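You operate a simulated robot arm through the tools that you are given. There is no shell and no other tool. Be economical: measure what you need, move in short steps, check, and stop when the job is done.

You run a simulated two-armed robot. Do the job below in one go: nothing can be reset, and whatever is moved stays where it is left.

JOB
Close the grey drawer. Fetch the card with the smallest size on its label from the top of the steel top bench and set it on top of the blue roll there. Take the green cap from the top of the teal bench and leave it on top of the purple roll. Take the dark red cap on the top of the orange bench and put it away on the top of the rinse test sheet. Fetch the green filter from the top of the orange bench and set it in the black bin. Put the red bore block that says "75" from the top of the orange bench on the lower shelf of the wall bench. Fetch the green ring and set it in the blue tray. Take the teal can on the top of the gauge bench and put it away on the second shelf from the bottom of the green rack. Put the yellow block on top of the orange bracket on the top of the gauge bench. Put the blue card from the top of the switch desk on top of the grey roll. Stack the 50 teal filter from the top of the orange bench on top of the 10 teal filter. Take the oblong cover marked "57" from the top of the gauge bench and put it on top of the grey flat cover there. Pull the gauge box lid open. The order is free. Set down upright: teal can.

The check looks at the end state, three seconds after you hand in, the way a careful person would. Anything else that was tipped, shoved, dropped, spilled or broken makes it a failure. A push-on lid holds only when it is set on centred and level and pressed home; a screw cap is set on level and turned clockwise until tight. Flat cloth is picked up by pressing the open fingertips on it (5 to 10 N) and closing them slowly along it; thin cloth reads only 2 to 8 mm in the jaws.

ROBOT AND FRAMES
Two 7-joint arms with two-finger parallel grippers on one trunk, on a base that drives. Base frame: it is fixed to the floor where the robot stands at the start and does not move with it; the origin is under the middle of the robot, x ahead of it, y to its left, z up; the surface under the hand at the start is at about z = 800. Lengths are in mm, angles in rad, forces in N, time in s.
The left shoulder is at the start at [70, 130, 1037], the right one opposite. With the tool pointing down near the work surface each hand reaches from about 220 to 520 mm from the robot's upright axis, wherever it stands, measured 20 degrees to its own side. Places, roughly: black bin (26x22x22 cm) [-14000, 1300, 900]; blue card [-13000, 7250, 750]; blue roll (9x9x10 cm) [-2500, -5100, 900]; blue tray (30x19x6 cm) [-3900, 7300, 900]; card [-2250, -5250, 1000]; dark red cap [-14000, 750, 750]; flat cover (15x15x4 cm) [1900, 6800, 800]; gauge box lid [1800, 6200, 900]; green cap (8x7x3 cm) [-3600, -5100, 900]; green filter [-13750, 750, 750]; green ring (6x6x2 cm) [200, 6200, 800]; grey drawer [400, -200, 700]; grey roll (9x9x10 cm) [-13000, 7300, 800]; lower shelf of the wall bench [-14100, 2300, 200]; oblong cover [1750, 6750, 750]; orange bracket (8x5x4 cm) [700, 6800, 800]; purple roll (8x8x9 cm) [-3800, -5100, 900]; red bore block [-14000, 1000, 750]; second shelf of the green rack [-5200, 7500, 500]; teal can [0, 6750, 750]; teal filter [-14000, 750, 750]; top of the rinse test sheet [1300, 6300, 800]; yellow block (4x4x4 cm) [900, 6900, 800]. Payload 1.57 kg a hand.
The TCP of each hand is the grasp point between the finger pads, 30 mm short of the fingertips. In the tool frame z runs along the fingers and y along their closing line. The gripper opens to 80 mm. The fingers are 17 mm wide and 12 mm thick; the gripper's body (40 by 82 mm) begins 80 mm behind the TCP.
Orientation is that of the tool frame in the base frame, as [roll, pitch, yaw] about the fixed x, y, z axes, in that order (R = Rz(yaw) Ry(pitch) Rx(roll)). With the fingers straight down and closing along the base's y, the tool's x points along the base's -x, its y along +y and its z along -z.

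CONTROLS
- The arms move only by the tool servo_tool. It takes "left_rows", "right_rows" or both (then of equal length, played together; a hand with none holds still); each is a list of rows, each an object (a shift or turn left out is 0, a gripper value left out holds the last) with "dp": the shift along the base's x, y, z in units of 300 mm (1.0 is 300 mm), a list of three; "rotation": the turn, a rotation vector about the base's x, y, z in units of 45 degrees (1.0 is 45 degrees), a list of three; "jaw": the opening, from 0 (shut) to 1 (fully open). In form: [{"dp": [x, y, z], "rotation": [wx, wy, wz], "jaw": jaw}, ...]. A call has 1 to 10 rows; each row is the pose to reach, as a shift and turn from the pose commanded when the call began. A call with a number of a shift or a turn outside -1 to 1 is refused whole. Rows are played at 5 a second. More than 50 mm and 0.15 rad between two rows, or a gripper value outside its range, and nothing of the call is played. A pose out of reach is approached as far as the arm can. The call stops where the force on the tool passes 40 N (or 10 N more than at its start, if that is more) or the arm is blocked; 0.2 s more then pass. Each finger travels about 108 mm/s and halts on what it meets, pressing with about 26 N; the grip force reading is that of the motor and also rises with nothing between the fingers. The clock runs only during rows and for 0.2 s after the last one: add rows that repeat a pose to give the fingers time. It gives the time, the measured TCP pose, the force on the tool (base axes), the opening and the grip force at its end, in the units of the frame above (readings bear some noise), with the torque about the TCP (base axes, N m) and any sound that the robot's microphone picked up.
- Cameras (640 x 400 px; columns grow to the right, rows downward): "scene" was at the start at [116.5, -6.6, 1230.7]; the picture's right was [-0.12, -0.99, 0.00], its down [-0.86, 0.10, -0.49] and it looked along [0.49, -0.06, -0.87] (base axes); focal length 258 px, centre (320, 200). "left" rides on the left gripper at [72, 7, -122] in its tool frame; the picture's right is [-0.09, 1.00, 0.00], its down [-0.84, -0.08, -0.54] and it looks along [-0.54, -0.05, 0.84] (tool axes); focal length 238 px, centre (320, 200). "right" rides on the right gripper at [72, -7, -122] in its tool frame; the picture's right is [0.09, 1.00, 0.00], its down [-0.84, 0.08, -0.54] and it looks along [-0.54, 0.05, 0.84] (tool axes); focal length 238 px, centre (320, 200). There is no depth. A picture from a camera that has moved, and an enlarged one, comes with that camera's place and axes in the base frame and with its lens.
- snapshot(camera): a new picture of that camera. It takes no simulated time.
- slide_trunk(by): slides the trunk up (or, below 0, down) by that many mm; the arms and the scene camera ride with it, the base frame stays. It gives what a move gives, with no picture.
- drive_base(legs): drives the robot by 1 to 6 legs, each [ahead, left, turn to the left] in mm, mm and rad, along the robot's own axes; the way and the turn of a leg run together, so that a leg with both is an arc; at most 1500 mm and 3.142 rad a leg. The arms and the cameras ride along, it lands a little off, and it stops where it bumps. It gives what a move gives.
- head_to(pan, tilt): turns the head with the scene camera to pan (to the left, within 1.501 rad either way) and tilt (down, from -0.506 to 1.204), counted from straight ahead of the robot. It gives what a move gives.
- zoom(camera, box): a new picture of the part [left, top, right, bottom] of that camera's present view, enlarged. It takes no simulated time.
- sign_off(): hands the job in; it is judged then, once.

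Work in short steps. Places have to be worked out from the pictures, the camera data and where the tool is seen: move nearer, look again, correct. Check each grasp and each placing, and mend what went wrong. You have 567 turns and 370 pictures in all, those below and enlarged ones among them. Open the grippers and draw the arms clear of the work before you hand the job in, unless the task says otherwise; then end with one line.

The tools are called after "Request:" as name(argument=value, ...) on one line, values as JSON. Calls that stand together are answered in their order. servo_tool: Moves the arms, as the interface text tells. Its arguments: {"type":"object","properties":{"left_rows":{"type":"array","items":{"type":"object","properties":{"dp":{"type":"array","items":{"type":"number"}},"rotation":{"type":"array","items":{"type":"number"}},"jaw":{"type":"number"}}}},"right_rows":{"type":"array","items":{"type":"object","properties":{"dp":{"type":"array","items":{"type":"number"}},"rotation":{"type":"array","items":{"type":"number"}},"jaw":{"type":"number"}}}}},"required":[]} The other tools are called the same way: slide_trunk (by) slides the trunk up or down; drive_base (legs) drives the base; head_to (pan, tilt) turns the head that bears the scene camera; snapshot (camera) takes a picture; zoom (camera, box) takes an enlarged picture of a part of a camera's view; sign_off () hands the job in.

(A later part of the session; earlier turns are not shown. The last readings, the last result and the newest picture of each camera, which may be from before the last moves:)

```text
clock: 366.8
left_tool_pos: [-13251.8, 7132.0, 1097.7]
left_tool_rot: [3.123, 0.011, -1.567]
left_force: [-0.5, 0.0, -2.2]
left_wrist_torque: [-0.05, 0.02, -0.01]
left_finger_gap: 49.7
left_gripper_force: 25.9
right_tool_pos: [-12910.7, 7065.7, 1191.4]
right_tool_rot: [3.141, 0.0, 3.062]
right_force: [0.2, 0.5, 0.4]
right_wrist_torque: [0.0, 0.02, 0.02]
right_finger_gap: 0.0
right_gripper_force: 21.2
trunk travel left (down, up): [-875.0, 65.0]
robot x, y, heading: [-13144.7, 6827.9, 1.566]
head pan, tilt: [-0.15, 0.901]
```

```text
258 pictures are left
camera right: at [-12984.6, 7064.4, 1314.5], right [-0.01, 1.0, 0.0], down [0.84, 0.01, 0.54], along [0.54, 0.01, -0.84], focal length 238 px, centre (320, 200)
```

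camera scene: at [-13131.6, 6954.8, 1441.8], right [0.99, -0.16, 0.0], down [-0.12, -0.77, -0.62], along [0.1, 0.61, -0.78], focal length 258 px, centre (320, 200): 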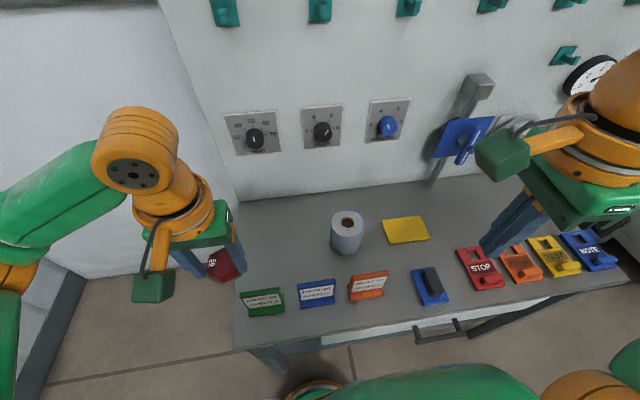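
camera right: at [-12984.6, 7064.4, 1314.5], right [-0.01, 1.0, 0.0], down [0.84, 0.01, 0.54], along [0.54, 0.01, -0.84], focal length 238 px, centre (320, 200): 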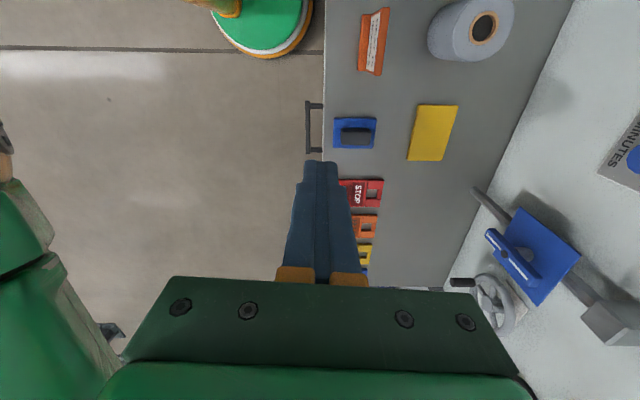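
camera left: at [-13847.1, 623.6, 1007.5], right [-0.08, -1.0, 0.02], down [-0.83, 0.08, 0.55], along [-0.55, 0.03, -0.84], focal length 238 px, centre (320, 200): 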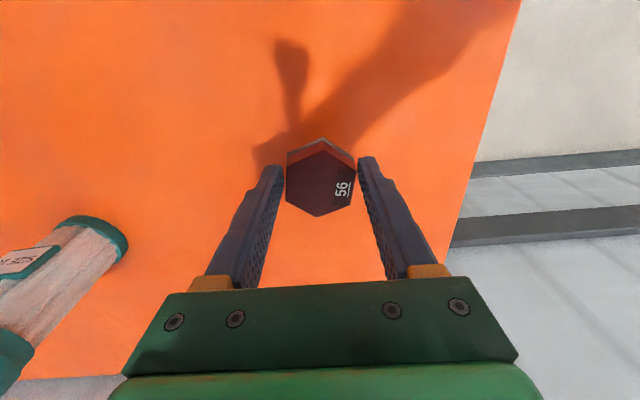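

Consistent estimates: desk z≈812, card foot ≈[-13104, 7142], roll ≈[-13002, 7290], top ≈908. Lower the trunk a bit and move the right hand over the card.

Request:
slide_trunk(by=-110)

Request:
servo_tool(right_rows=[{"dp": [-0.14, 0.05, 0], "jaw": 0.6}, {"dp": [-0.28, 0.1, 0]}, {"dp": [-0.42, 0.15, 0]}, {"dp": [-0.56, 0.2, 0]}, {"dp": [-0.64, 0.25, -0.05]}, {"dp": [-0.64, 0.25, -0.18]}])

Request:
snapshot(camera="right")

Request:
snapshot(camera="scene")

```text
clock: 368.2
left_tool_pos: [-13251.6, 7132.5, 986.9]
left_tool_rot: [3.123, 0.012, -1.564]
left_force: [0.0, 0.2, -2.4]
left_wrist_torque: [-0.04, 0.03, -0.02]
left_finger_gap: 49.5
left_gripper_force: 25.6
right_tool_pos: [-12912.2, 7065.8, 1081.5]
right_tool_rot: [3.14, -0.001, 3.062]
right_force: [1.0, -0.1, -0.5]
right_wrist_torque: [-0.01, 0.01, 0.0]
right_finger_gap: 0.2
right_gripper_force: 21.4
trunk travel left (down, up): [-765.0, 175.0]
robot x, y, heading: [-13145.0, 6825.2, 1.559]
head pan, tilt: [-0.15, 0.901]
```

```text
clock: 369.6
left_tool_pos: [-13251.4, 7132.9, 986.5]
left_tool_rot: [3.12, 0.011, -1.566]
left_force: [0.0, -0.7, -3.3]
left_wrist_torque: [-0.02, 0.05, -0.03]
left_finger_gap: 49.7
left_gripper_force: 25.7
right_tool_pos: [-13102.2, 7141.6, 1025.5]
right_tool_rot: [3.141, -0.002, 3.06]
right_force: [-0.4, 0.4, 0.1]
right_wrist_torque: [-0.01, 0.03, 0.0]
right_finger_gap: 47.9
right_gripper_force: 0.1
trunk travel left (down, up): [-765.0, 175.0]
robot x, y, heading: [-13144.6, 6828.3, 1.558]
head pan, tilt: [-0.15, 0.901]
```

```text
257 pictures are left
camera right: at [-13175.1, 7139.7, 1149.1], right [-0.01, 1.0, 0.0], down [0.84, 0.01, 0.54], along [0.54, 0.01, -0.84], focal length 238 px, centre (320, 200)
```

right: 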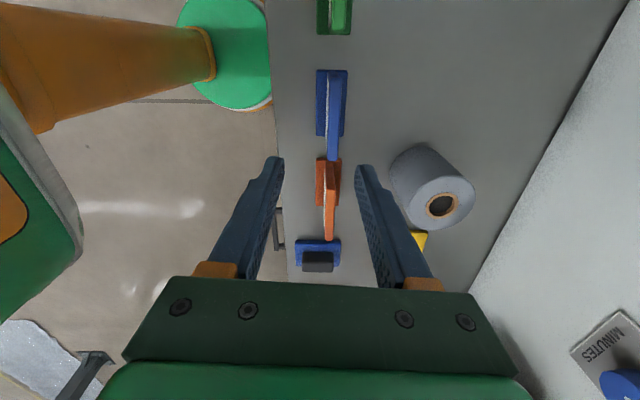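

```text
256 pictures are left
camera scene: at [-13130.4, 6954.5, 1331.8], right [0.99, -0.16, 0.0], down [-0.12, -0.77, -0.62], along [0.1, 0.61, -0.78], focal length 258 px, centre (320, 200)
```

scene: 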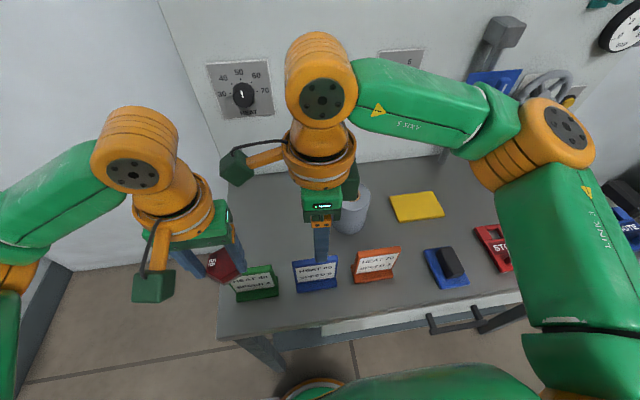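

Plate centre ≈[-13111, 7157]. Correct, descend, close.

Request:
servo_tool(right_rows=[{"dp": [-0.03, 0.052, 0], "rotation": [0, 0, 0.1]}, {"dp": [-0.03, 0.052, -0.16], "rotation": [0, 0, 0.1]}, {"dp": [-0.03, 0.052, -0.32], "rotation": [0, 0, 0.1]}, {"dp": [-0.03, 0.052, -0.48], "rotation": [0, 0, 0.1]}, {"dp": [-0.03, 0.052, -0.52], "rotation": [0, 0, 0.1]}, {"dp": [-0.03, 0.052, -0.52], "rotation": [0, 0, 0.1], "jaw": 0}, {"dp": [-0.03, 0.052, -0.52], "rotation": [0, 0, 0.1], "jaw": 0}, {"dp": [-0.03, 0.052, -0.52], "rotation": [0, 0, 0.1], "jaw": 0}])

Request:
snapshot(camera="right")

```text
clock: 371.4
left_tool_pos: [-13251.9, 7132.3, 987.0]
left_tool_rot: [3.122, 0.011, -1.566]
left_force: [-0.8, 0.3, -2.8]
left_wrist_torque: [-0.01, 0.03, 0.03]
left_finger_gap: 49.6
left_gripper_force: 25.7
right_tool_pos: [-13112.2, 7157.2, 870.7]
right_tool_rot: [3.139, -0.001, 3.14]
right_force: [0.3, 0.5, -0.3]
right_wrist_torque: [-0.03, 0.0, -0.02]
right_finger_gap: 11.3
right_gripper_force: 25.7
trunk travel left (down, up): [-765.0, 175.0]
robot x, y, heading: [-13145.2, 6824.9, 1.565]
head pan, tilt: [-0.15, 0.901]
```

```text
255 pictures are left
camera right: at [-13184.8, 7149.4, 993.6], right [-0.09, 1.0, 0.0], down [0.84, 0.08, 0.54], along [0.54, 0.05, -0.84], focal length 238 px, centre (320, 200)
```

right: 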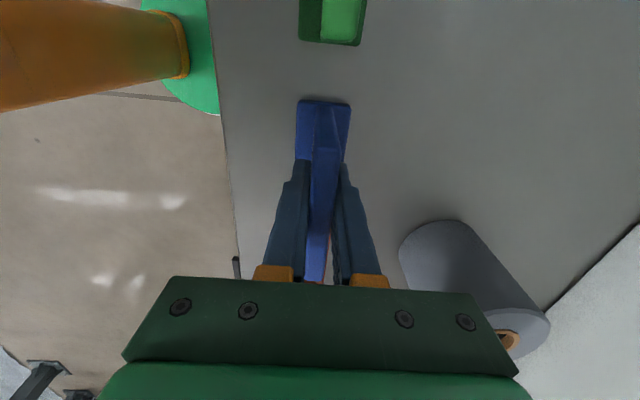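

Gripped (11 mm). Lift 135 and carry over the grey roll ≈[-13008, 7291].

Request:
servo_tool(right_rows=[{"dp": [0, 0, 0.15]}, {"dp": [0, 0, 0.3]}, {"dp": [0, 0, 0.45]}, {"dp": [0.08, 0.12, 0.45]}, {"dp": [0.17, 0.24, 0.45]}, {"dp": [0.26, 0.35, 0.45]}, {"dp": [0.347, 0.447, 0.45]}, {"dp": [0.347, 0.447, 0.45]}])

Request:
snapshot(camera="right")

Request:
snapshot(camera="scene")

```text
clock: 373.2
left_tool_pos: [-13251.8, 7133.2, 986.9]
left_tool_rot: [3.123, 0.011, -1.566]
left_force: [0.2, -0.2, -2.4]
left_wrist_torque: [-0.08, -0.01, -0.02]
left_finger_gap: 49.7
left_gripper_force: 26.0
right_tool_pos: [-13008.8, 7290.2, 1006.2]
right_tool_rot: [3.14, -0.001, 3.141]
right_force: [0.0, 0.2, -0.6]
right_wrist_torque: [0.0, -0.04, -0.01]
right_finger_gap: 11.7
right_gripper_force: 25.7
trunk travel left (down, up): [-765.0, 175.0]
robot x, y, heading: [-13145.3, 6824.0, 1.564]
head pan, tilt: [-0.15, 0.901]
```

```text
254 pictures are left
camera right: at [-13082.1, 7283.3, 1129.7], right [-0.09, 1.0, 0.0], down [0.84, 0.08, 0.54], along [0.54, 0.05, -0.84], focal length 238 px, centre (320, 200)
```

right: 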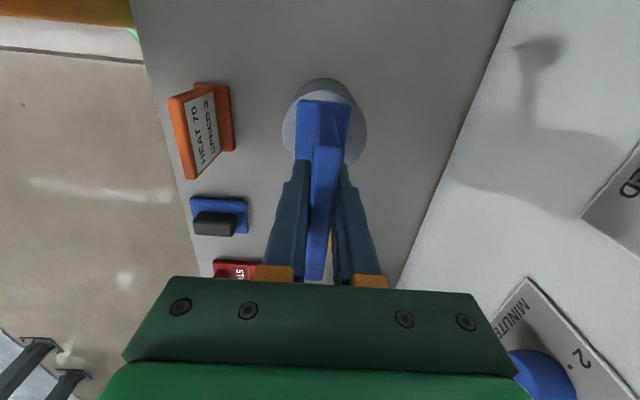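

```text
253 pictures are left
camera scene: at [-13131.7, 6954.1, 1331.8], right [0.99, -0.16, 0.0], down [-0.12, -0.77, -0.62], along [0.1, 0.61, -0.78], focal length 258 px, centre (320, 200)
```

scene: 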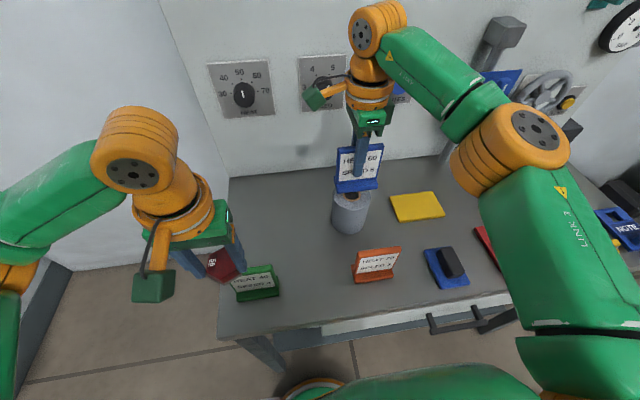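

Request:
servo_tool(right_rows=[{"dp": [-0.018, 0.002, -0.08]}, {"dp": [-0.018, 0.002, -0.115]}, {"dp": [-0.018, 0.002, -0.13]}, {"dp": [-0.018, 0.002, -0.13]}])

Request:
zoom(camera="scene", box=[290, 130, 420, 250])

```text
clock: 374.2
left_tool_pos: [-13252.9, 7130.4, 987.5]
left_tool_rot: [3.123, 0.012, -1.564]
left_force: [-0.4, 0.1, -3.5]
left_wrist_torque: [-0.04, -0.02, 0.01]
left_finger_gap: 49.7
left_gripper_force: 26.2
right_tool_pos: [-13014.6, 7288.4, 969.8]
right_tool_rot: [3.134, 0.0, 3.139]
right_force: [1.6, 6.7, 24.2]
right_wrist_torque: [0.4, -0.05, 0.03]
right_finger_gap: 11.9
right_gripper_force: 26.2
trunk travel left (down, up): [-765.0, 175.0]
robot x, y, heading: [-13144.8, 6827.6, 1.562]
head pan, tilt: [-0.15, 0.901]
```

```text
3.33 times, centred on (355, 190) of scene
camera zoom: at [-13132.6, 6951.6, 1332.5], right [0.99, -0.16, 0.0], down [-0.12, -0.77, -0.62], along [0.1, 0.61, -0.78], focal length 861 px, centre (203, 233)
```

zoom: 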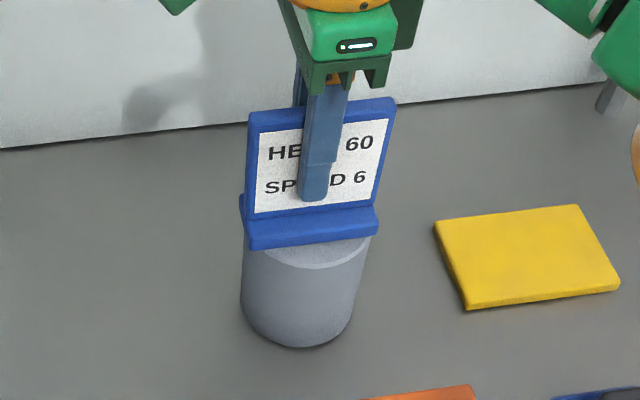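

Seated on the roll. Ease, open, and rise.

Request:
servo_tool(right_rows=[{"dp": [0, 0, 0.008]}, {"dp": [0, 0, 0.008], "jaw": 0.4}, {"dp": [0, 0, 0.008], "jaw": 0.6}, {"dp": [0, 0, 0.1], "jaw": 0.6}, {"dp": [0, 0, 0.22], "jaw": 0.6}])

Request:
zoom(camera="scene", box=[290, 130, 420, 250])

Request:
snapshot(camera="right")

```text
clock: 375.4
left_tool_pos: [-13253.6, 7132.1, 987.6]
left_tool_rot: [3.122, 0.013, -1.565]
left_force: [0.4, 1.0, -2.7]
left_wrist_torque: [-0.01, 0.01, -0.02]
left_finger_gap: 49.7
left_gripper_force: 26.1
right_tool_pos: [-13015.7, 7289.7, 1033.7]
right_tool_rot: [3.138, 0.001, 3.137]
right_force: [-0.6, -0.7, 1.8]
right_wrist_torque: [0.02, -0.01, 0.0]
right_finger_gap: 48.1
right_gripper_force: 0.1
trunk travel left (down, up): [-765.0, 175.0]
robot x, y, heading: [-13145.7, 6825.3, 1.563]
head pan, tilt: [-0.15, 0.901]
```

```text
3.33 times, centred on (355, 190) of scene
camera zoom: at [-13132.6, 6953.2, 1331.9], right [0.99, -0.16, 0.0], down [-0.12, -0.77, -0.62], along [0.1, 0.61, -0.78], focal length 861 px, centre (203, 233)
```

zoom: 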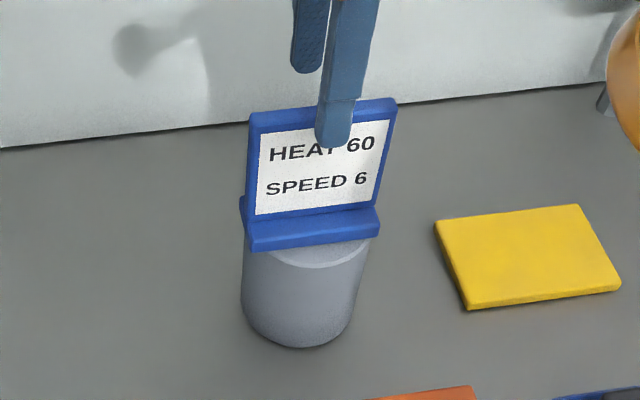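

```text
250 pictures are left
camera right: at [-13088.2, 7282.5, 1157.2], right [-0.09, 1.0, 0.0], down [0.84, 0.07, 0.54], along [0.54, 0.05, -0.84], focal length 238 px, centre (320, 200)
```

right: 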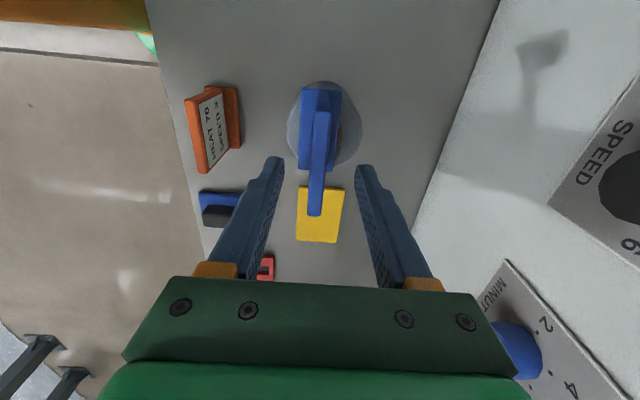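

Blue card stands on the grey roll. Raise the trunk, back off, turn to +x and survey.

Request:
slide_trunk(by=80)

Request:
drive_base(legs=[[-900, 0, 0], [0, 0, -1.563]])

Request:
head_to(pan=0, tilt=0.15)

Request:
snapshot(camera="scene")

```text
clock: 376.6
left_tool_pos: [-13251.9, 7132.7, 1067.2]
left_tool_rot: [3.124, 0.01, -1.565]
left_force: [0.1, 0.3, -3.0]
left_wrist_torque: [-0.04, 0.02, 0.01]
left_finger_gap: 49.5
left_gripper_force: 26.5
right_tool_pos: [-13013.7, 7289.6, 1114.5]
right_tool_rot: [3.139, -0.001, 3.139]
right_force: [0.2, 0.2, -1.5]
right_wrist_torque: [0.05, 0.0, -0.01]
right_finger_gap: 48.1
right_gripper_force: 0.1
trunk travel left (down, up): [-845.0, 95.0]
robot x, y, heading: [-13149.3, 6828.8, 1.56]
head pan, tilt: [-0.15, 0.901]
```

```text
clock: 385.1
left_tool_pos: [-12850.0, 6036.7, 1066.0]
left_tool_rot: [3.122, 0.01, -3.139]
left_force: [0.6, -0.2, -3.4]
left_wrist_torque: [-0.02, 0.06, -0.01]
left_finger_gap: 49.3
left_gripper_force: 25.8
right_tool_pos: [-12692.5, 5798.6, 1113.9]
right_tool_rot: [3.14, 0.001, 1.568]
right_force: [0.0, 0.5, -0.5]
right_wrist_torque: [0.01, 0.0, 0.0]
right_finger_gap: 48.0
right_gripper_force: 0.1
trunk travel left (down, up): [-845.0, 95.0]
robot x, y, heading: [-13154.8, 5929.3, -0.008]
head pan, tilt: [-0.15, 0.901]
```

```text
clock: 386.2
left_tool_pos: [-12850.1, 6036.0, 1066.7]
left_tool_rot: [3.12, 0.008, -3.138]
left_force: [0.2, -0.2, -2.8]
left_wrist_torque: [-0.02, 0.05, -0.01]
left_finger_gap: 49.3
left_gripper_force: 26.3
right_tool_pos: [-12692.3, 5798.2, 1114.1]
right_tool_rot: [3.14, 0.0, 1.568]
right_force: [-0.9, 0.2, 1.0]
right_wrist_torque: [-0.01, -0.02, 0.0]
right_finger_gap: 48.4
right_gripper_force: 0.1
trunk travel left (down, up): [-845.0, 95.0]
robot x, y, heading: [-13151.6, 5926.1, -0.008]
head pan, tilt: [0.0, 0.15]
```

```text
249 pictures are left
camera scene: at [-13010.2, 5928.3, 1478.0], right [-0.01, -1.0, 0.0], down [-0.15, 0.0, -0.99], along [0.99, -0.01, -0.15], focal length 258 px, centre (320, 200)
```

scene: 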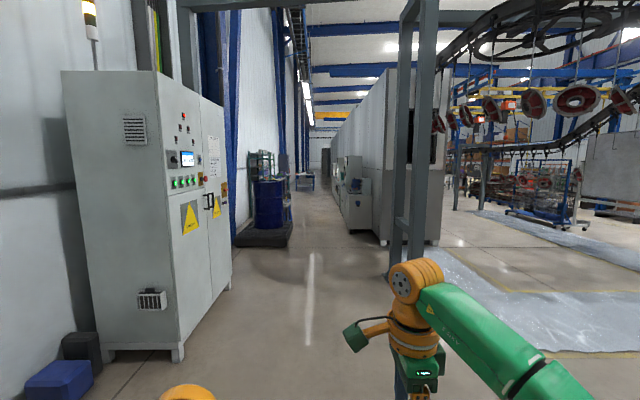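

A corridor (y≈5300–6540) leads along +x. Drive down its middle.

Request:
drive_base(legs=[[1500, 0, 0.008], [1500, 0, 0], [1500, 0, 0]])

Request:
snapshot(camera="scene")

```text
clock: 407.6
left_tool_pos: [-8368.0, 6061.0, 1066.3]
left_tool_rot: [3.122, 0.01, -3.108]
left_force: [0.1, -0.8, -3.7]
left_wrist_torque: [0.01, 0.05, 0.0]
left_finger_gap: 49.1
left_gripper_force: 25.8
right_tool_pos: [-8204.2, 5827.3, 1113.8]
right_tool_rot: [3.141, -0.001, 1.599]
right_force: [0.3, 0.2, -0.8]
right_wrist_torque: [0.02, 0.03, 0.01]
right_finger_gap: 48.0
right_gripper_force: 0.0
trunk travel left (down, up): [-845.0, 95.0]
robot x, y, heading: [-8673.5, 5945.1, 0.023]
head pan, tilt: [0.0, 0.15]
```

```text
248 pictures are left
camera scene: at [-8526.1, 5948.0, 1478.2], right [0.02, -1.0, 0.0], down [-0.15, 0.0, -0.99], along [0.99, 0.02, -0.15], focal length 258 px, centre (320, 200)
```

scene: 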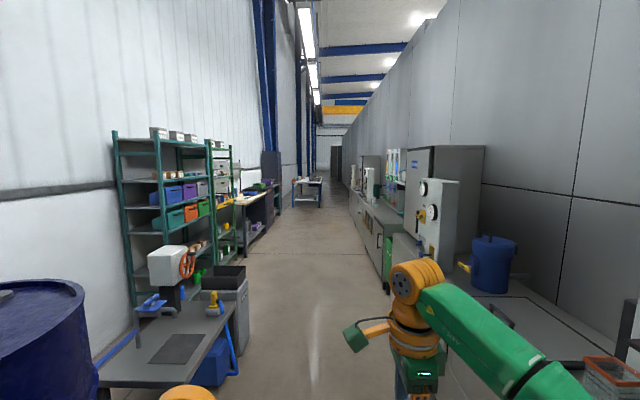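

Green rack and other benches are on the left. Shift right 100, straighten, and continue.

Request:
drive_base(legs=[[0, -100, -0.025], [1500, 0, 0], [1500, 0, 0], [1500, 0, 0]])

Request:
snapshot(camera="scene")

```text
clock: 429.8
left_tool_pos: [-3880.9, 5982.2, 1067.8]
left_tool_rot: [3.12, 0.01, -3.103]
left_force: [0.4, -0.6, -3.8]
left_wrist_torque: [0.05, 0.01, 0.03]
left_finger_gap: 48.7
left_gripper_force: 26.8
right_tool_pos: [-3717.3, 5749.4, 1114.3]
right_tool_rot: [3.139, 0.0, 1.601]
right_force: [-0.9, -0.1, -1.1]
right_wrist_torque: [0.01, 0.02, 0.0]
right_finger_gap: 47.8
right_gripper_force: 0.0
trunk travel left (down, up): [-845.0, 95.0]
robot x, y, heading: [-4179.9, 5862.3, 0.025]
head pan, tilt: [0.0, 0.15]
```

```text
247 pictures are left
camera scene: at [-4039.2, 5869.8, 1478.2], right [0.02, -1.0, 0.0], down [-0.15, 0.0, -0.99], along [0.99, 0.02, -0.15], focal length 258 px, centre (320, 200)
```

scene: 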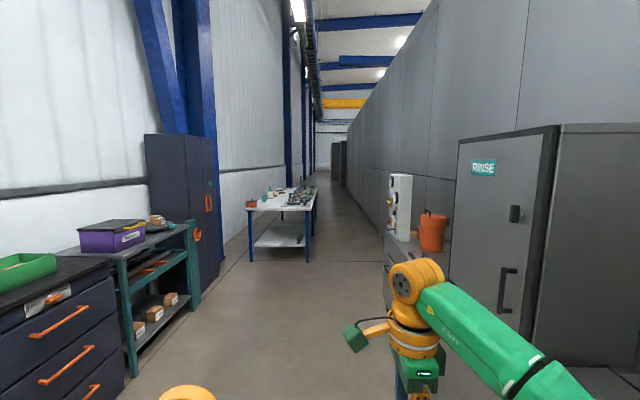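

The gauge bench (white, blue legs) lies ahead at y≈6120–6970. Continue along y≈5600 to x≈1250 and face it.

Request:
drive_base(legs=[[0, -270, -0.027], [1500, 0, 0], [1500, 0, 0], [1500, 0, 0], [900, 0, 0], [0, 0, 1.55]])

Request:
head_to(pan=0, tilt=0.5)

Request:
snapshot(camera="scene")

```text
clock: 460.9
left_tool_pos: [1106.6, 5864.8, 1066.7]
left_tool_rot: [3.12, 0.01, -1.565]
left_force: [-0.6, -1.0, -2.2]
left_wrist_torque: [-0.02, -0.02, -0.01]
left_finger_gap: 48.9
left_gripper_force: 25.8
right_tool_pos: [1345.5, 6022.1, 1112.9]
right_tool_rot: [3.139, 0.001, 3.138]
right_force: [-0.3, 0.9, 0.6]
right_wrist_torque: [0.01, -0.01, 0.0]
right_finger_gap: 47.7
right_gripper_force: 0.1
trunk travel left (down, up): [-845.0, 95.0]
robot x, y, heading: [1216.1, 5554.9, 1.56]
head pan, tilt: [0.0, 0.15]
```

```text
clock: 461.8
left_tool_pos: [1107.8, 5864.1, 1066.4]
left_tool_rot: [3.12, 0.01, -1.566]
left_force: [0.1, -0.5, -2.8]
left_wrist_torque: [-0.07, 0.01, 0.02]
left_finger_gap: 49.1
left_gripper_force: 25.8
right_tool_pos: [1344.6, 6022.2, 1112.8]
right_tool_rot: [3.141, 0.0, 3.14]
right_force: [0.0, -1.1, 0.3]
right_wrist_torque: [0.02, 0.06, -0.01]
right_finger_gap: 48.1
right_gripper_force: 0.1
trunk travel left (down, up): [-845.0, 95.0]
robot x, y, heading: [1215.2, 5562.0, 1.56]
head pan, tilt: [0.0, 0.499]
```

```text
246 pictures are left
camera scene: at [1216.7, 5702.3, 1445.8], right [1.0, -0.01, 0.0], down [0.0, -0.48, -0.88], along [0.01, 0.88, -0.48], focal length 258 px, centre (320, 200)
```

scene: 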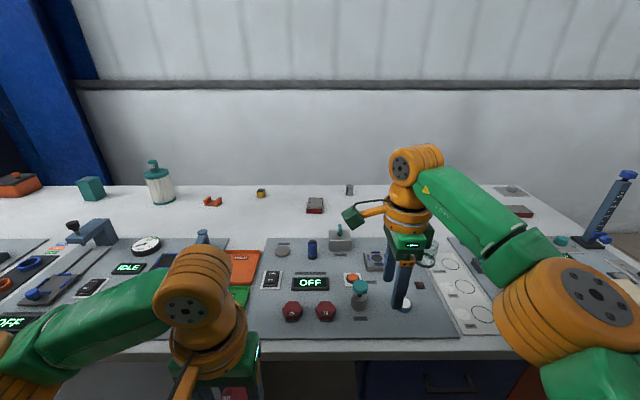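

Several panels/sheets lie on the bench. Move the hands apart to see them.

Request:
servo_tool(left_rows=[{"dp": [-0.15, 0, 0]}, {"dp": [-0.3, 0, 0]}, {"dp": [-0.45, 0, 0]}, {"dp": [-0.6, 0, 0]}], right_rows=[{"dp": [0.1, -0.12, 0]}, {"dp": [0.2, -0.24, 0]}, {"dp": [0.3, -0.36, 0]}, {"dp": [0.4, -0.45, 0]}])

Request:
zoom(camera="scene", box=[200, 170, 480, 345])

Request:
zoom(camera="scene", box=[400, 170, 640, 345])

Request:
zoom(camera="scene", box=[0, 150, 280, 345])

```text
clock: 462.8
left_tool_pos: [927.8, 5861.1, 1067.3]
left_tool_rot: [3.119, 0.013, -1.566]
left_force: [0.4, 0.4, -3.1]
left_wrist_torque: [-0.03, -0.03, 0.01]
left_finger_gap: 48.8
left_gripper_force: 26.8
right_tool_pos: [1464.0, 5884.7, 1113.7]
right_tool_rot: [3.139, 0.0, 3.141]
right_force: [-0.6, -0.8, 0.6]
right_wrist_torque: [0.03, 0.0, -0.01]
right_finger_gap: 48.0
right_gripper_force: 0.1
trunk travel left (down, up): [-845.0, 95.0]
robot x, y, heading: [1214.2, 5559.7, 1.565]
head pan, tilt: [0.0, 0.499]
```

```text
2.29 times, centred on (340, 258) of scene
camera zoom: at [1216.3, 5699.5, 1446.0], right [1.0, -0.01, 0.0], down [0.0, -0.48, -0.88], along [0.01, 0.88, -0.48], focal length 590 px, centre (274, 69)
```

zoom: 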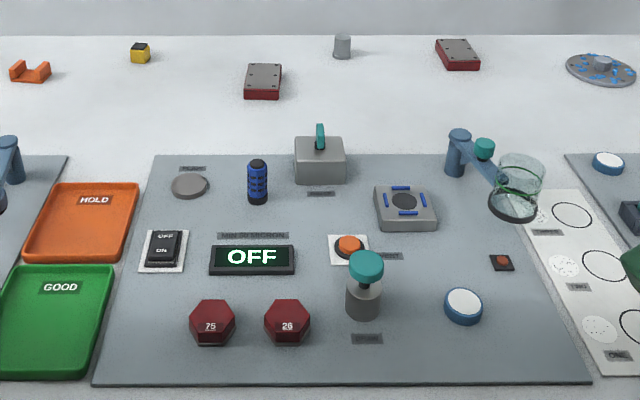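

```text
2.29 times, centred on (520, 258) of scene
camera zoom: at [1216.3, 5699.5, 1446.0], right [1.0, -0.01, 0.0], down [0.0, -0.48, -0.88], along [0.01, 0.88, -0.48], focal length 590 px, centre (-137, 69)
```

zoom: 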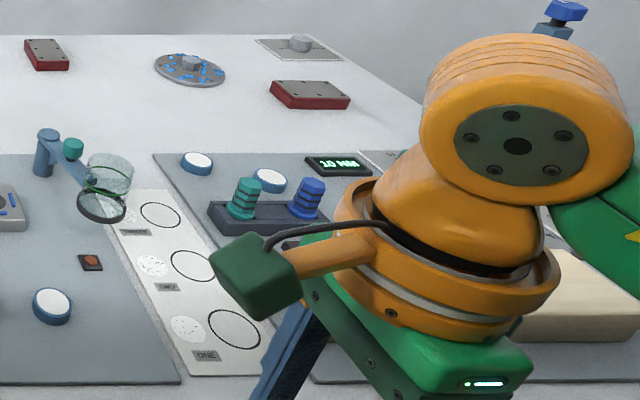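

```text
2.05 times, centred on (140, 248) of scene
camera zoom: at [1216.3, 5699.5, 1446.0], right [1.0, -0.01, 0.0], down [0.0, -0.48, -0.88], along [0.01, 0.88, -0.48], focal length 530 px, centre (689, 103)
```

zoom: 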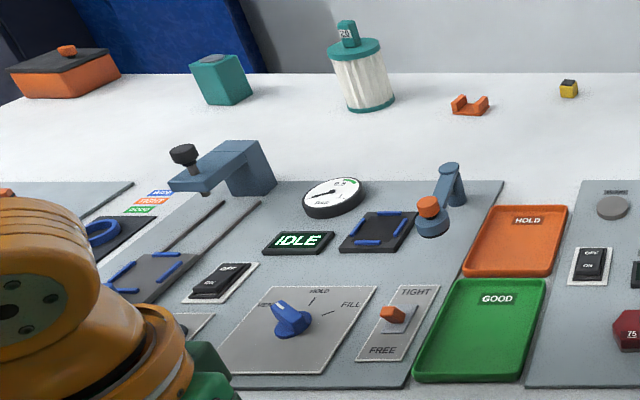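

The middle grey mat (with caps 75 and 26 on it) matches the sheet's rough place [1300, 6300]. Zoom to read its labels.

Request:
zoom(camera="scene", box=[260, 225, 360, 300])

Request:
zoom(camera="scene", box=[320, 240, 480, 340])

```text
5.33 times, centred on (310, 262) of scene
camera zoom: at [1216.3, 5699.5, 1446.0], right [1.0, -0.01, 0.0], down [0.0, -0.48, -0.88], along [0.01, 0.88, -0.48], focal length 1378 px, centre (373, -133)
```

zoom: 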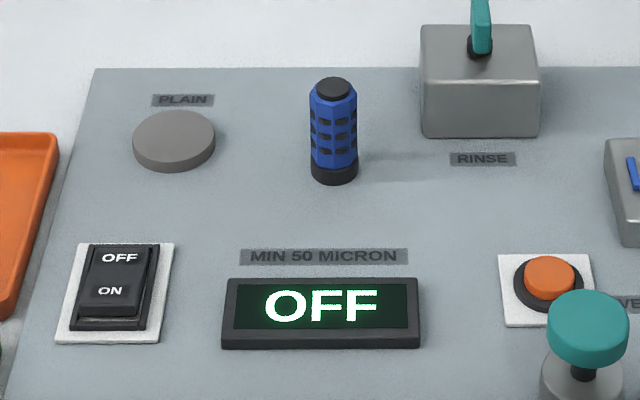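

```text
4.00 times, centred on (400, 290) of scene
camera zoom: at [1216.3, 5699.5, 1446.0], right [1.0, -0.01, 0.0], down [0.0, -0.48, -0.88], along [0.01, 0.88, -0.48], focal length 1033 px, centre (0, -160)
```

zoom: 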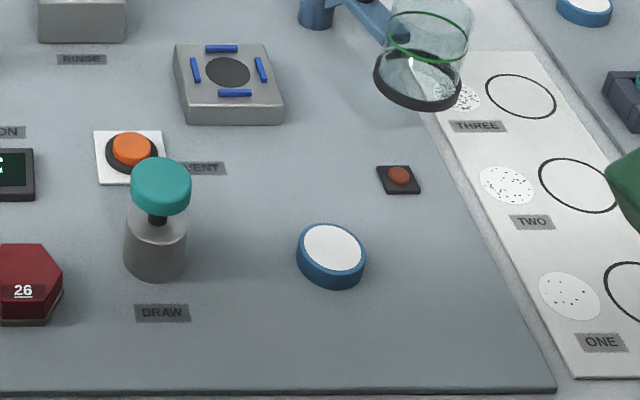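

"RINSE" label is on the middle mat — that's the rinse test sheet. A free spot on it is about [1525, 6168]. Drive so the left hand can reach it.

Request:
drive_base(legs=[[0, -410, 0.005], [280, 0, 0]])

Request:
head_to(pan=0.1, tilt=0.85)

Request:
snapshot(camera="scene")

Request:
snapshot(camera="left")

```text
clock: 466.9
left_tool_pos: [1337.9, 6138.0, 1067.1]
left_tool_rot: [3.122, 0.013, -1.556]
left_force: [-0.1, 0.0, -2.6]
left_wrist_torque: [-0.03, 0.01, 0.01]
left_finger_gap: 49.1
left_gripper_force: 26.2
right_tool_pos: [1874.3, 6167.3, 1113.0]
right_tool_rot: [3.138, 0.0, -3.134]
right_force: [0.1, -0.9, -0.3]
right_wrist_torque: [0.04, -0.03, 0.02]
right_finger_gap: 48.1
right_gripper_force: 0.1
trunk travel left (down, up): [-845.0, 95.0]
robot x, y, heading: [1627.5, 5839.0, 1.57]
head pan, tilt: [0.0, 0.499]
```

```text
clock: 467.7
left_tool_pos: [1338.5, 6140.2, 1068.8]
left_tool_rot: [3.121, 0.01, -1.557]
left_force: [0.4, 0.6, -2.4]
left_wrist_torque: [-0.04, -0.03, 0.02]
left_finger_gap: 49.0
left_gripper_force: 26.0
right_tool_pos: [1874.8, 6169.6, 1113.4]
right_tool_rot: [3.14, 0.0, -3.135]
right_force: [0.5, 0.3, 0.8]
right_wrist_torque: [0.01, -0.02, -0.03]
right_finger_gap: 48.0
right_gripper_force: 0.0
trunk travel left (down, up): [-845.0, 95.0]
robot x, y, heading: [1627.2, 5837.5, 1.57]
head pan, tilt: [0.099, 0.85]
```

```text
240 pictures are left
camera scene: at [1620.6, 5968.5, 1415.7], right [0.99, 0.1, 0.0], down [0.08, -0.75, -0.66], along [-0.07, 0.66, -0.75], focal length 258 px, centre (320, 200)
```

scene: 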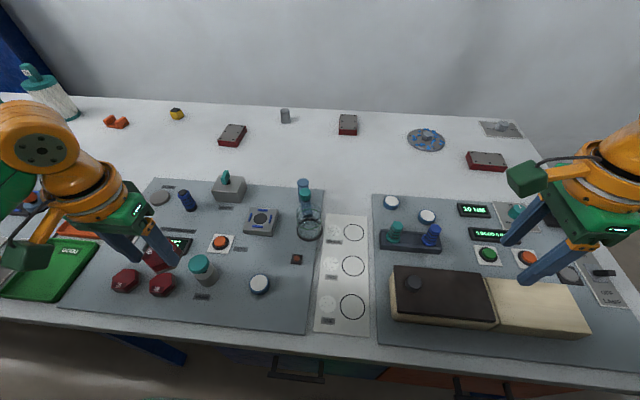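

```text
239 pictures are left
camera left: at [1335.0, 6068.1, 1188.7], right [-1.0, 0.08, 0.02], down [0.08, 0.83, 0.55], along [0.03, 0.55, -0.84], focal length 238 px, centre (320, 200)
```

left: 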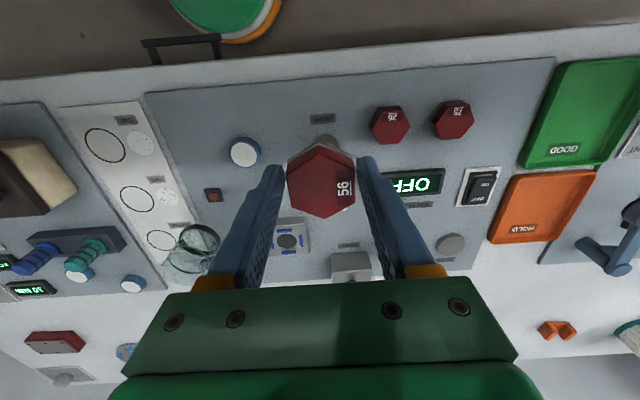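

Target spot [1527, 6165] is clear. Move the cap there and lower.

Request:
servo_tool(left_rows=[{"dp": [0.15, 0.02, 0]}, {"dp": [0.3, 0.04, 0]}, {"dp": [0.45, 0.06, 0]}, {"dp": [0.6, 0.083, 0]}, {"dp": [0.63, 0.083, -0.15]}, {"dp": [0.63, 0.083, -0.3]}, {"dp": [0.63, 0.083, -0.45]}, {"dp": [0.63, 0.083, -0.6]}, {"dp": [0.63, 0.083, -0.68]}])

Request:
snapshot(camera="scene")

Request:
snapshot(camera="left")

```text
clock: 469.7
left_tool_pos: [1528.4, 6164.1, 866.3]
left_tool_rot: [3.123, 0.019, -1.556]
left_force: [-3.1, 3.8, 22.9]
left_wrist_torque: [0.18, -0.3, 0.01]
left_finger_gap: 49.3
left_gripper_force: 26.2
right_tool_pos: [1875.8, 6164.5, 1114.9]
right_tool_rot: [3.137, 0.001, -3.135]
right_force: [0.9, 0.1, -0.2]
right_wrist_torque: [0.0, 0.0, -0.01]
right_finger_gap: 48.1
right_gripper_force: 0.1
trunk travel left (down, up): [-845.0, 95.0]
robot x, y, heading: [1627.8, 5841.2, 1.569]
head pan, tilt: [0.099, 0.85]
```

```text
238 pictures are left
camera scene: at [1621.6, 5963.3, 1416.8], right [0.99, 0.1, 0.0], down [0.07, -0.75, -0.66], along [-0.07, 0.66, -0.75], focal length 258 px, centre (320, 200)
```

scene: 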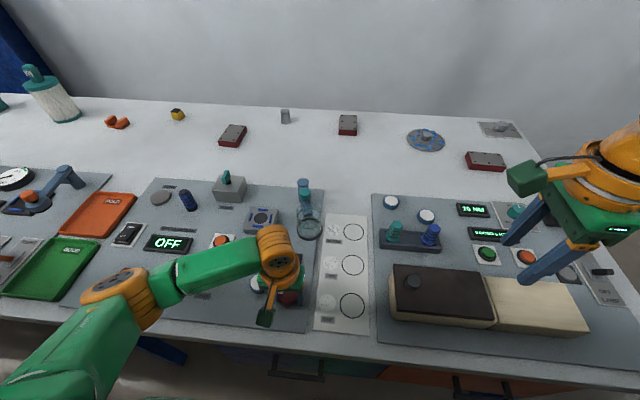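

```text
237 pictures are left
camera left: at [1525.1, 6090.3, 987.2], right [-1.0, 0.08, 0.02], down [0.08, 0.83, 0.56], along [0.03, 0.56, -0.83], focal length 238 px, centre (320, 200)
```

left: 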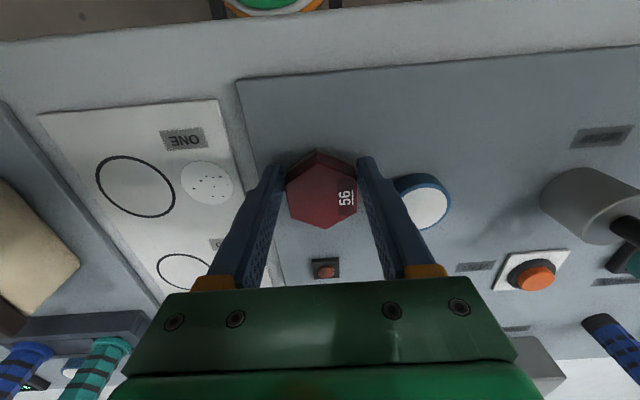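

Cap touches the mat (z≈831) inside the sheet. Open slightly and rise.

Request:
servo_tool(left_rows=[{"dp": [0, 0, 0.006]}, {"dp": [0, 0, 0.006], "jaw": 0.75}, {"dp": [0, 0, 0.006], "jaw": 0.75}, {"dp": [0, 0, 0.1], "jaw": 0.75}, {"dp": [0, 0, 0.25], "jaw": 0.75}, {"dp": [0, 0, 0.4], "jaw": 0.75}])

Request:
snapshot(camera="left")

```text
clock: 471.1
left_tool_pos: [1528.9, 6163.6, 983.5]
left_tool_rot: [3.12, 0.009, -1.559]
left_force: [-0.4, 0.0, 0.1]
left_wrist_torque: [-0.01, 0.0, 0.02]
left_finger_gap: 60.0
left_gripper_force: 0.1
right_tool_pos: [1875.3, 6168.7, 1113.7]
right_tool_rot: [3.139, -0.001, -3.135]
right_force: [0.2, 0.5, -0.1]
right_wrist_torque: [-0.02, 0.03, -0.01]
right_finger_gap: 48.0
right_gripper_force: 0.2
trunk travel left (down, up): [-845.0, 95.0]
robot x, y, heading: [1629.9, 5840.1, 1.572]
head pan, tilt: [0.099, 0.85]
```

```text
236 pictures are left
camera left: at [1525.3, 6092.2, 1105.6], right [-1.0, 0.08, 0.02], down [0.08, 0.83, 0.55], along [0.03, 0.55, -0.84], focal length 238 px, centre (320, 200)
```

left: 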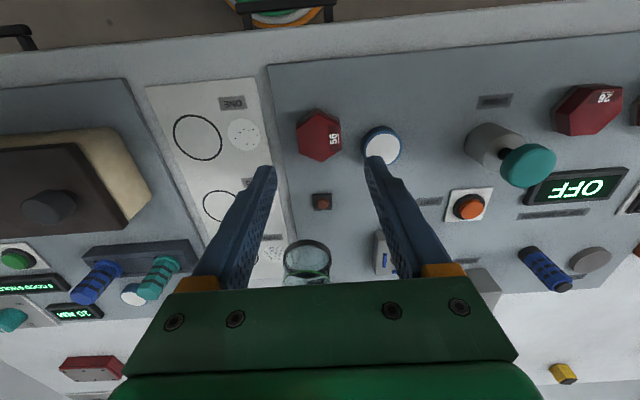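

Cap is on the sheet. Now look closely at the gauge box.

Request:
zoom(camera="scene", box=[370, 230, 620, 360])

Request:
snapshot(camera="right")

```text
2.56 times, centred on (495, 295) of scene
camera zoom: at [1621.6, 5967.1, 1415.8], right [0.99, 0.1, 0.0], down [0.07, -0.75, -0.66], along [-0.07, 0.66, -0.75], focal length 661 px, centre (-128, -43)
```

zoom: 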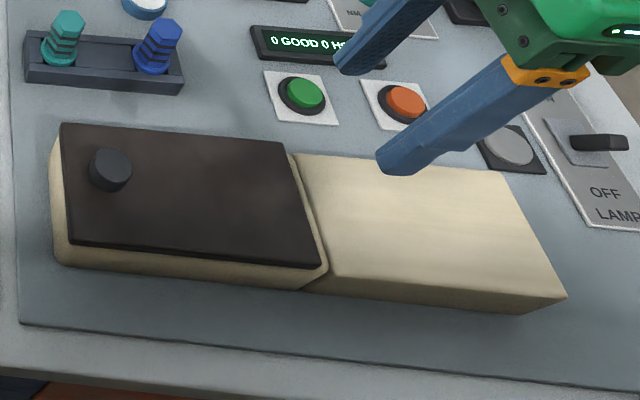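

```text
234 pictures are left
camera right: at [1803.0, 6160.6, 1236.8], right [-0.1, 0.99, 0.0], down [0.84, 0.08, 0.54], along [0.54, 0.06, -0.84], focal length 238 px, centre (320, 200)
```

right: 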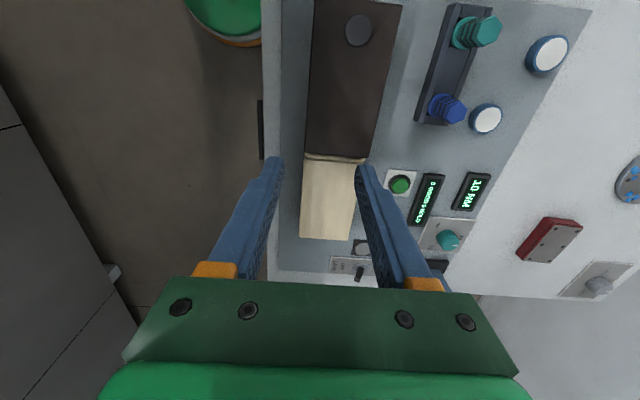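

I need to see how the lid opens (slide or hinge). Bring the right hand round to the left end of the box for a close look.

Request:
servo_tool(left_rows=[{"dp": [-0.15, 0, 0.05]}, {"dp": [-0.3, 0, 0.1]}, {"dp": [-0.45, 0, 0.15]}, {"dp": [-0.6, 0, 0.2]}, {"dp": [-0.6, 0, 0.2]}], right_rows=[{"dp": [-0.1, -0.03, -0.08], "jaw": 0}, {"dp": [-0.22, -0.06, -0.16]}, {"dp": [-0.34, -0.09, -0.24]}, {"dp": [-0.45, -0.12, -0.32]}, {"dp": [-0.45, -0.15, -0.4]}])

Request:
snapshot(camera="right")

Request:
zoom(camera="scene", box=[370, 230, 620, 360])

```text
clock: 472.3
left_tool_pos: [1348.8, 6166.7, 1043.9]
left_tool_rot: [3.12, 0.014, -1.557]
left_force: [0.9, 0.7, -0.6]
left_wrist_torque: [-0.01, 0.02, 0.01]
left_finger_gap: 60.0
left_gripper_force: 0.0
right_tool_pos: [1740.8, 6122.7, 992.6]
right_tool_rot: [3.141, -0.003, -3.136]
right_force: [-0.3, 0.0, 0.3]
right_wrist_torque: [0.0, 0.0, -0.01]
right_finger_gap: 0.0
right_gripper_force: 21.7
trunk travel left (down, up): [-845.0, 95.0]
robot x, y, heading: [1629.2, 5837.6, 1.569]
head pan, tilt: [0.099, 0.85]
```

```text
233 pictures are left
camera right: at [1668.2, 6114.9, 1116.1], right [-0.1, 1.0, 0.0], down [0.84, 0.08, 0.54], along [0.54, 0.06, -0.84], focal length 238 px, centre (320, 200)
```

right: 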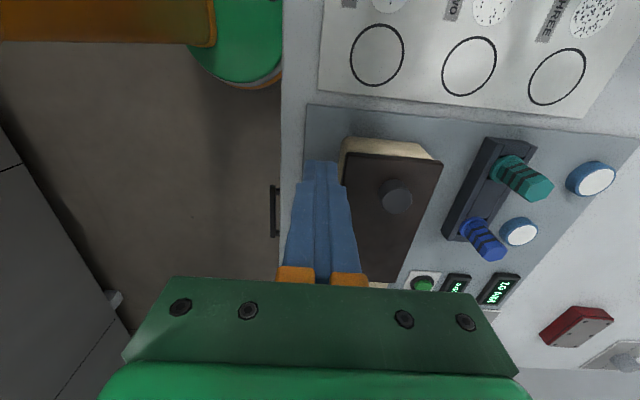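

```text
2.56 times, centred on (495, 295) of scene
camera zoom: at [1622.1, 5967.1, 1415.8], right [0.99, 0.1, 0.0], down [0.07, -0.75, -0.66], along [-0.07, 0.66, -0.75], focal length 661 px, centre (-128, -43)
```

zoom: 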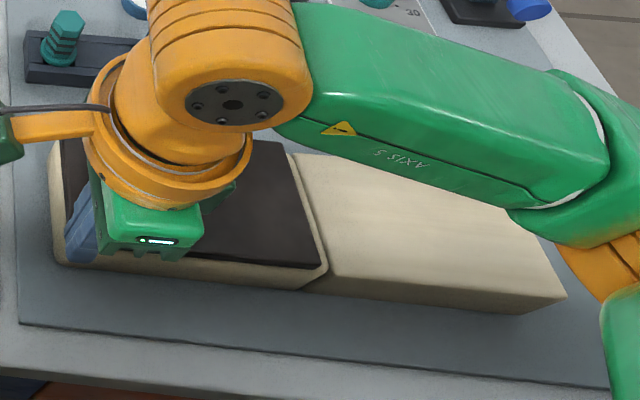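

Request:
zoom(camera="right", box=[330, 110, 480, 260])

Request:
head_to(pan=-0.6, tilt=0.8)

Request:
servo_tool(right_rows=[{"dp": [-0.1, -0.1, 0.05]}, {"dp": [-0.15, -0.2, 0.1]}, {"dp": [-0.15, -0.3, 0.15]}])

Request:
snapshot(camera="scene")

```text
2.67 times, centred on (405, 185) of right
camera zoom: at [1668.2, 6114.9, 1116.1], right [-0.1, 1.0, 0.0], down [0.84, 0.08, 0.54], along [0.54, 0.06, -0.84], focal length 636 px, centre (93, 240)
```

zoom: 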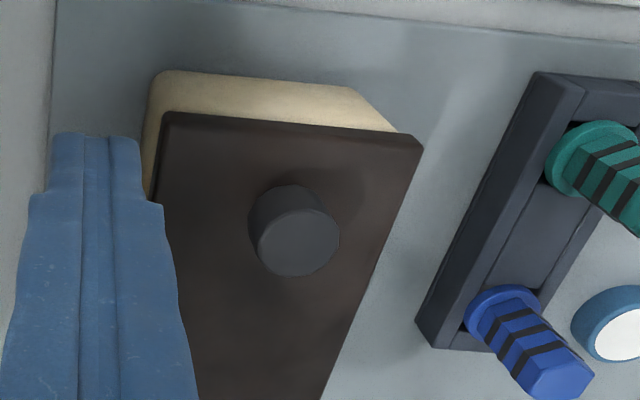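

```text
clock: 473.4
left_tool_pos: [1347.4, 6167.2, 1043.1]
left_tool_rot: [3.122, 0.01, -1.557]
left_force: [-0.8, -0.6, -0.3]
left_wrist_torque: [-0.02, 0.0, 0.02]
left_finger_gap: 60.0
left_gripper_force: 0.0
right_tool_pos: [1740.1, 6121.7, 992.5]
right_tool_rot: [3.141, 0.001, -3.135]
right_force: [0.2, -0.7, 0.2]
right_wrist_torque: [-0.02, 0.02, 0.02]
right_finger_gap: 0.4
right_gripper_force: 21.6
trunk travel left (down, up): [-845.0, 95.0]
robot x, y, heading: [1627.3, 5840.9, 1.571]
head pan, tilt: [-0.6, 0.799]
```

```text
clock: 474.2
left_tool_pos: [1347.8, 6165.8, 1042.9]
left_tool_rot: [3.121, 0.012, -1.558]
left_force: [-0.3, -0.8, -0.9]
left_wrist_torque: [0.0, 0.0, 0.0]
left_finger_gap: 60.1
left_gripper_force: 0.0
right_tool_pos: [1695.0, 6031.8, 1037.1]
right_tool_rot: [3.139, 0.002, -3.134]
right_force: [-1.7, -0.4, -0.2]
right_wrist_torque: [0.0, 0.05, 0.0]
right_finger_gap: 0.1
right_gripper_force: 21.4
trunk travel left (down, up): [-845.0, 95.0]
robot x, y, heading: [1628.6, 5840.1, 1.572]
head pan, tilt: [-0.6, 0.799]
```

```text
230 pictures are left
camera scene: at [1674.7, 5955.2, 1419.9], right [0.83, -0.56, 0.0], down [-0.4, -0.59, -0.7], along [0.39, 0.58, -0.72], focal length 258 px, centre (320, 200)
```

scene: 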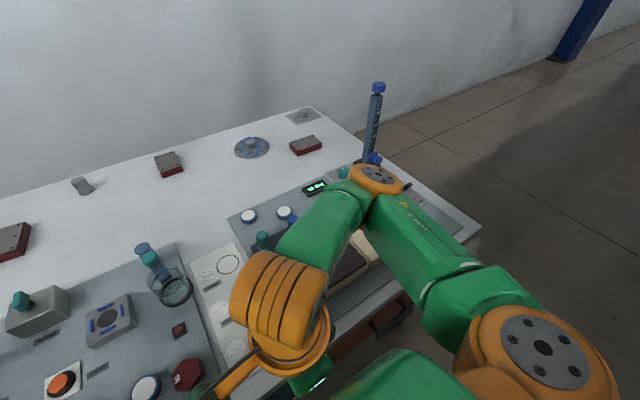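

The lid is a slab with a round knob near its left end. Move the right hand above the knob (~[1778, 6178]) to look.

Request:
servo_tool(right_rows=[{"dp": [0.07, 0.12, 0.05], "jaw": 0.7}, {"dp": [0.14, 0.24, 0.05]}, {"dp": [0.21, 0.36, 0.05]}, {"dp": [0.277, 0.487, 0.05]}, {"dp": [0.277, 0.487, 0.05]}])

Request:
snapshot(camera="right")

```text
clock: 475.4
left_tool_pos: [1347.8, 6165.9, 1043.2]
left_tool_rot: [3.121, 0.011, -1.558]
left_force: [0.2, -0.1, -0.1]
left_wrist_torque: [0.01, -0.01, -0.01]
left_finger_gap: 60.1
left_gripper_force: 0.0
right_tool_pos: [1778.2, 6179.2, 1054.2]
right_tool_rot: [3.139, 0.002, -3.135]
right_force: [-0.5, -0.1, 0.2]
right_wrist_torque: [0.0, 0.01, 0.0]
right_finger_gap: 55.9
right_gripper_force: 0.0
trunk travel left (down, up): [-845.0, 95.0]
robot x, y, heading: [1627.9, 5836.6, 1.569]
head pan, tilt: [-0.6, 0.799]
```

```text
229 pictures are left
camera right: at [1705.4, 6171.7, 1177.1], right [-0.1, 1.0, 0.0], down [0.84, 0.08, 0.54], along [0.54, 0.06, -0.84], focal length 238 px, centre (320, 200)
```

right: 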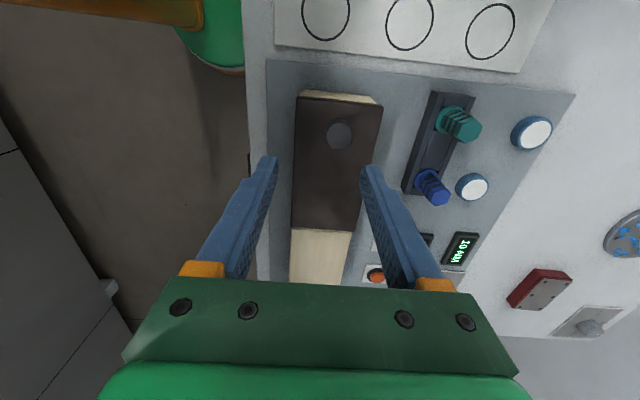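

Request:
servo_tool(right_rows=[{"dp": [0.02, 0.083, -0.1]}, {"dp": [0.02, 0.083, -0.2]}, {"dp": [0.02, 0.083, -0.3]}])

Request:
snapshot(camera="right")

```text
clock: 476.2
left_tool_pos: [1347.5, 6164.2, 1043.2]
left_tool_rot: [3.12, 0.013, -1.556]
left_force: [-0.9, 0.1, 0.5]
left_wrist_torque: [0.0, 0.02, -0.01]
left_finger_gap: 60.0
left_gripper_force: 0.1
right_tool_pos: [1784.0, 6203.9, 962.5]
right_tool_rot: [3.139, -0.001, -3.135]
right_force: [-0.1, 0.3, 0.2]
right_wrist_torque: [-0.01, 0.01, 0.0]
right_finger_gap: 55.9
right_gripper_force: 0.1
trunk travel left (down, up): [-845.0, 95.0]
robot x, y, heading: [1632.4, 5840.0, 1.568]
head pan, tilt: [-0.6, 0.799]
```

```text
228 pictures are left
camera right: at [1711.0, 6196.7, 1086.5], right [-0.1, 0.99, 0.0], down [0.84, 0.08, 0.54], along [0.54, 0.06, -0.84], focal length 238 px, centre (320, 200)
```

right: 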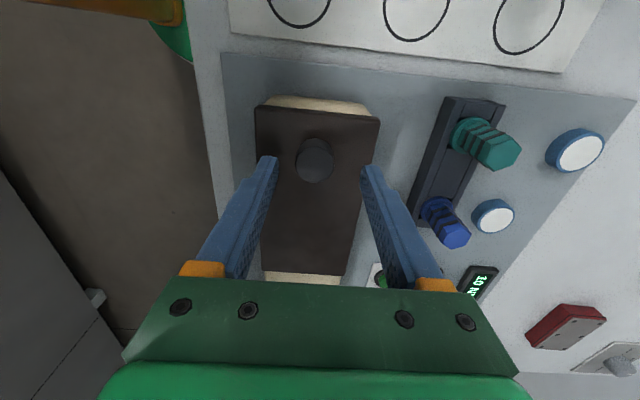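

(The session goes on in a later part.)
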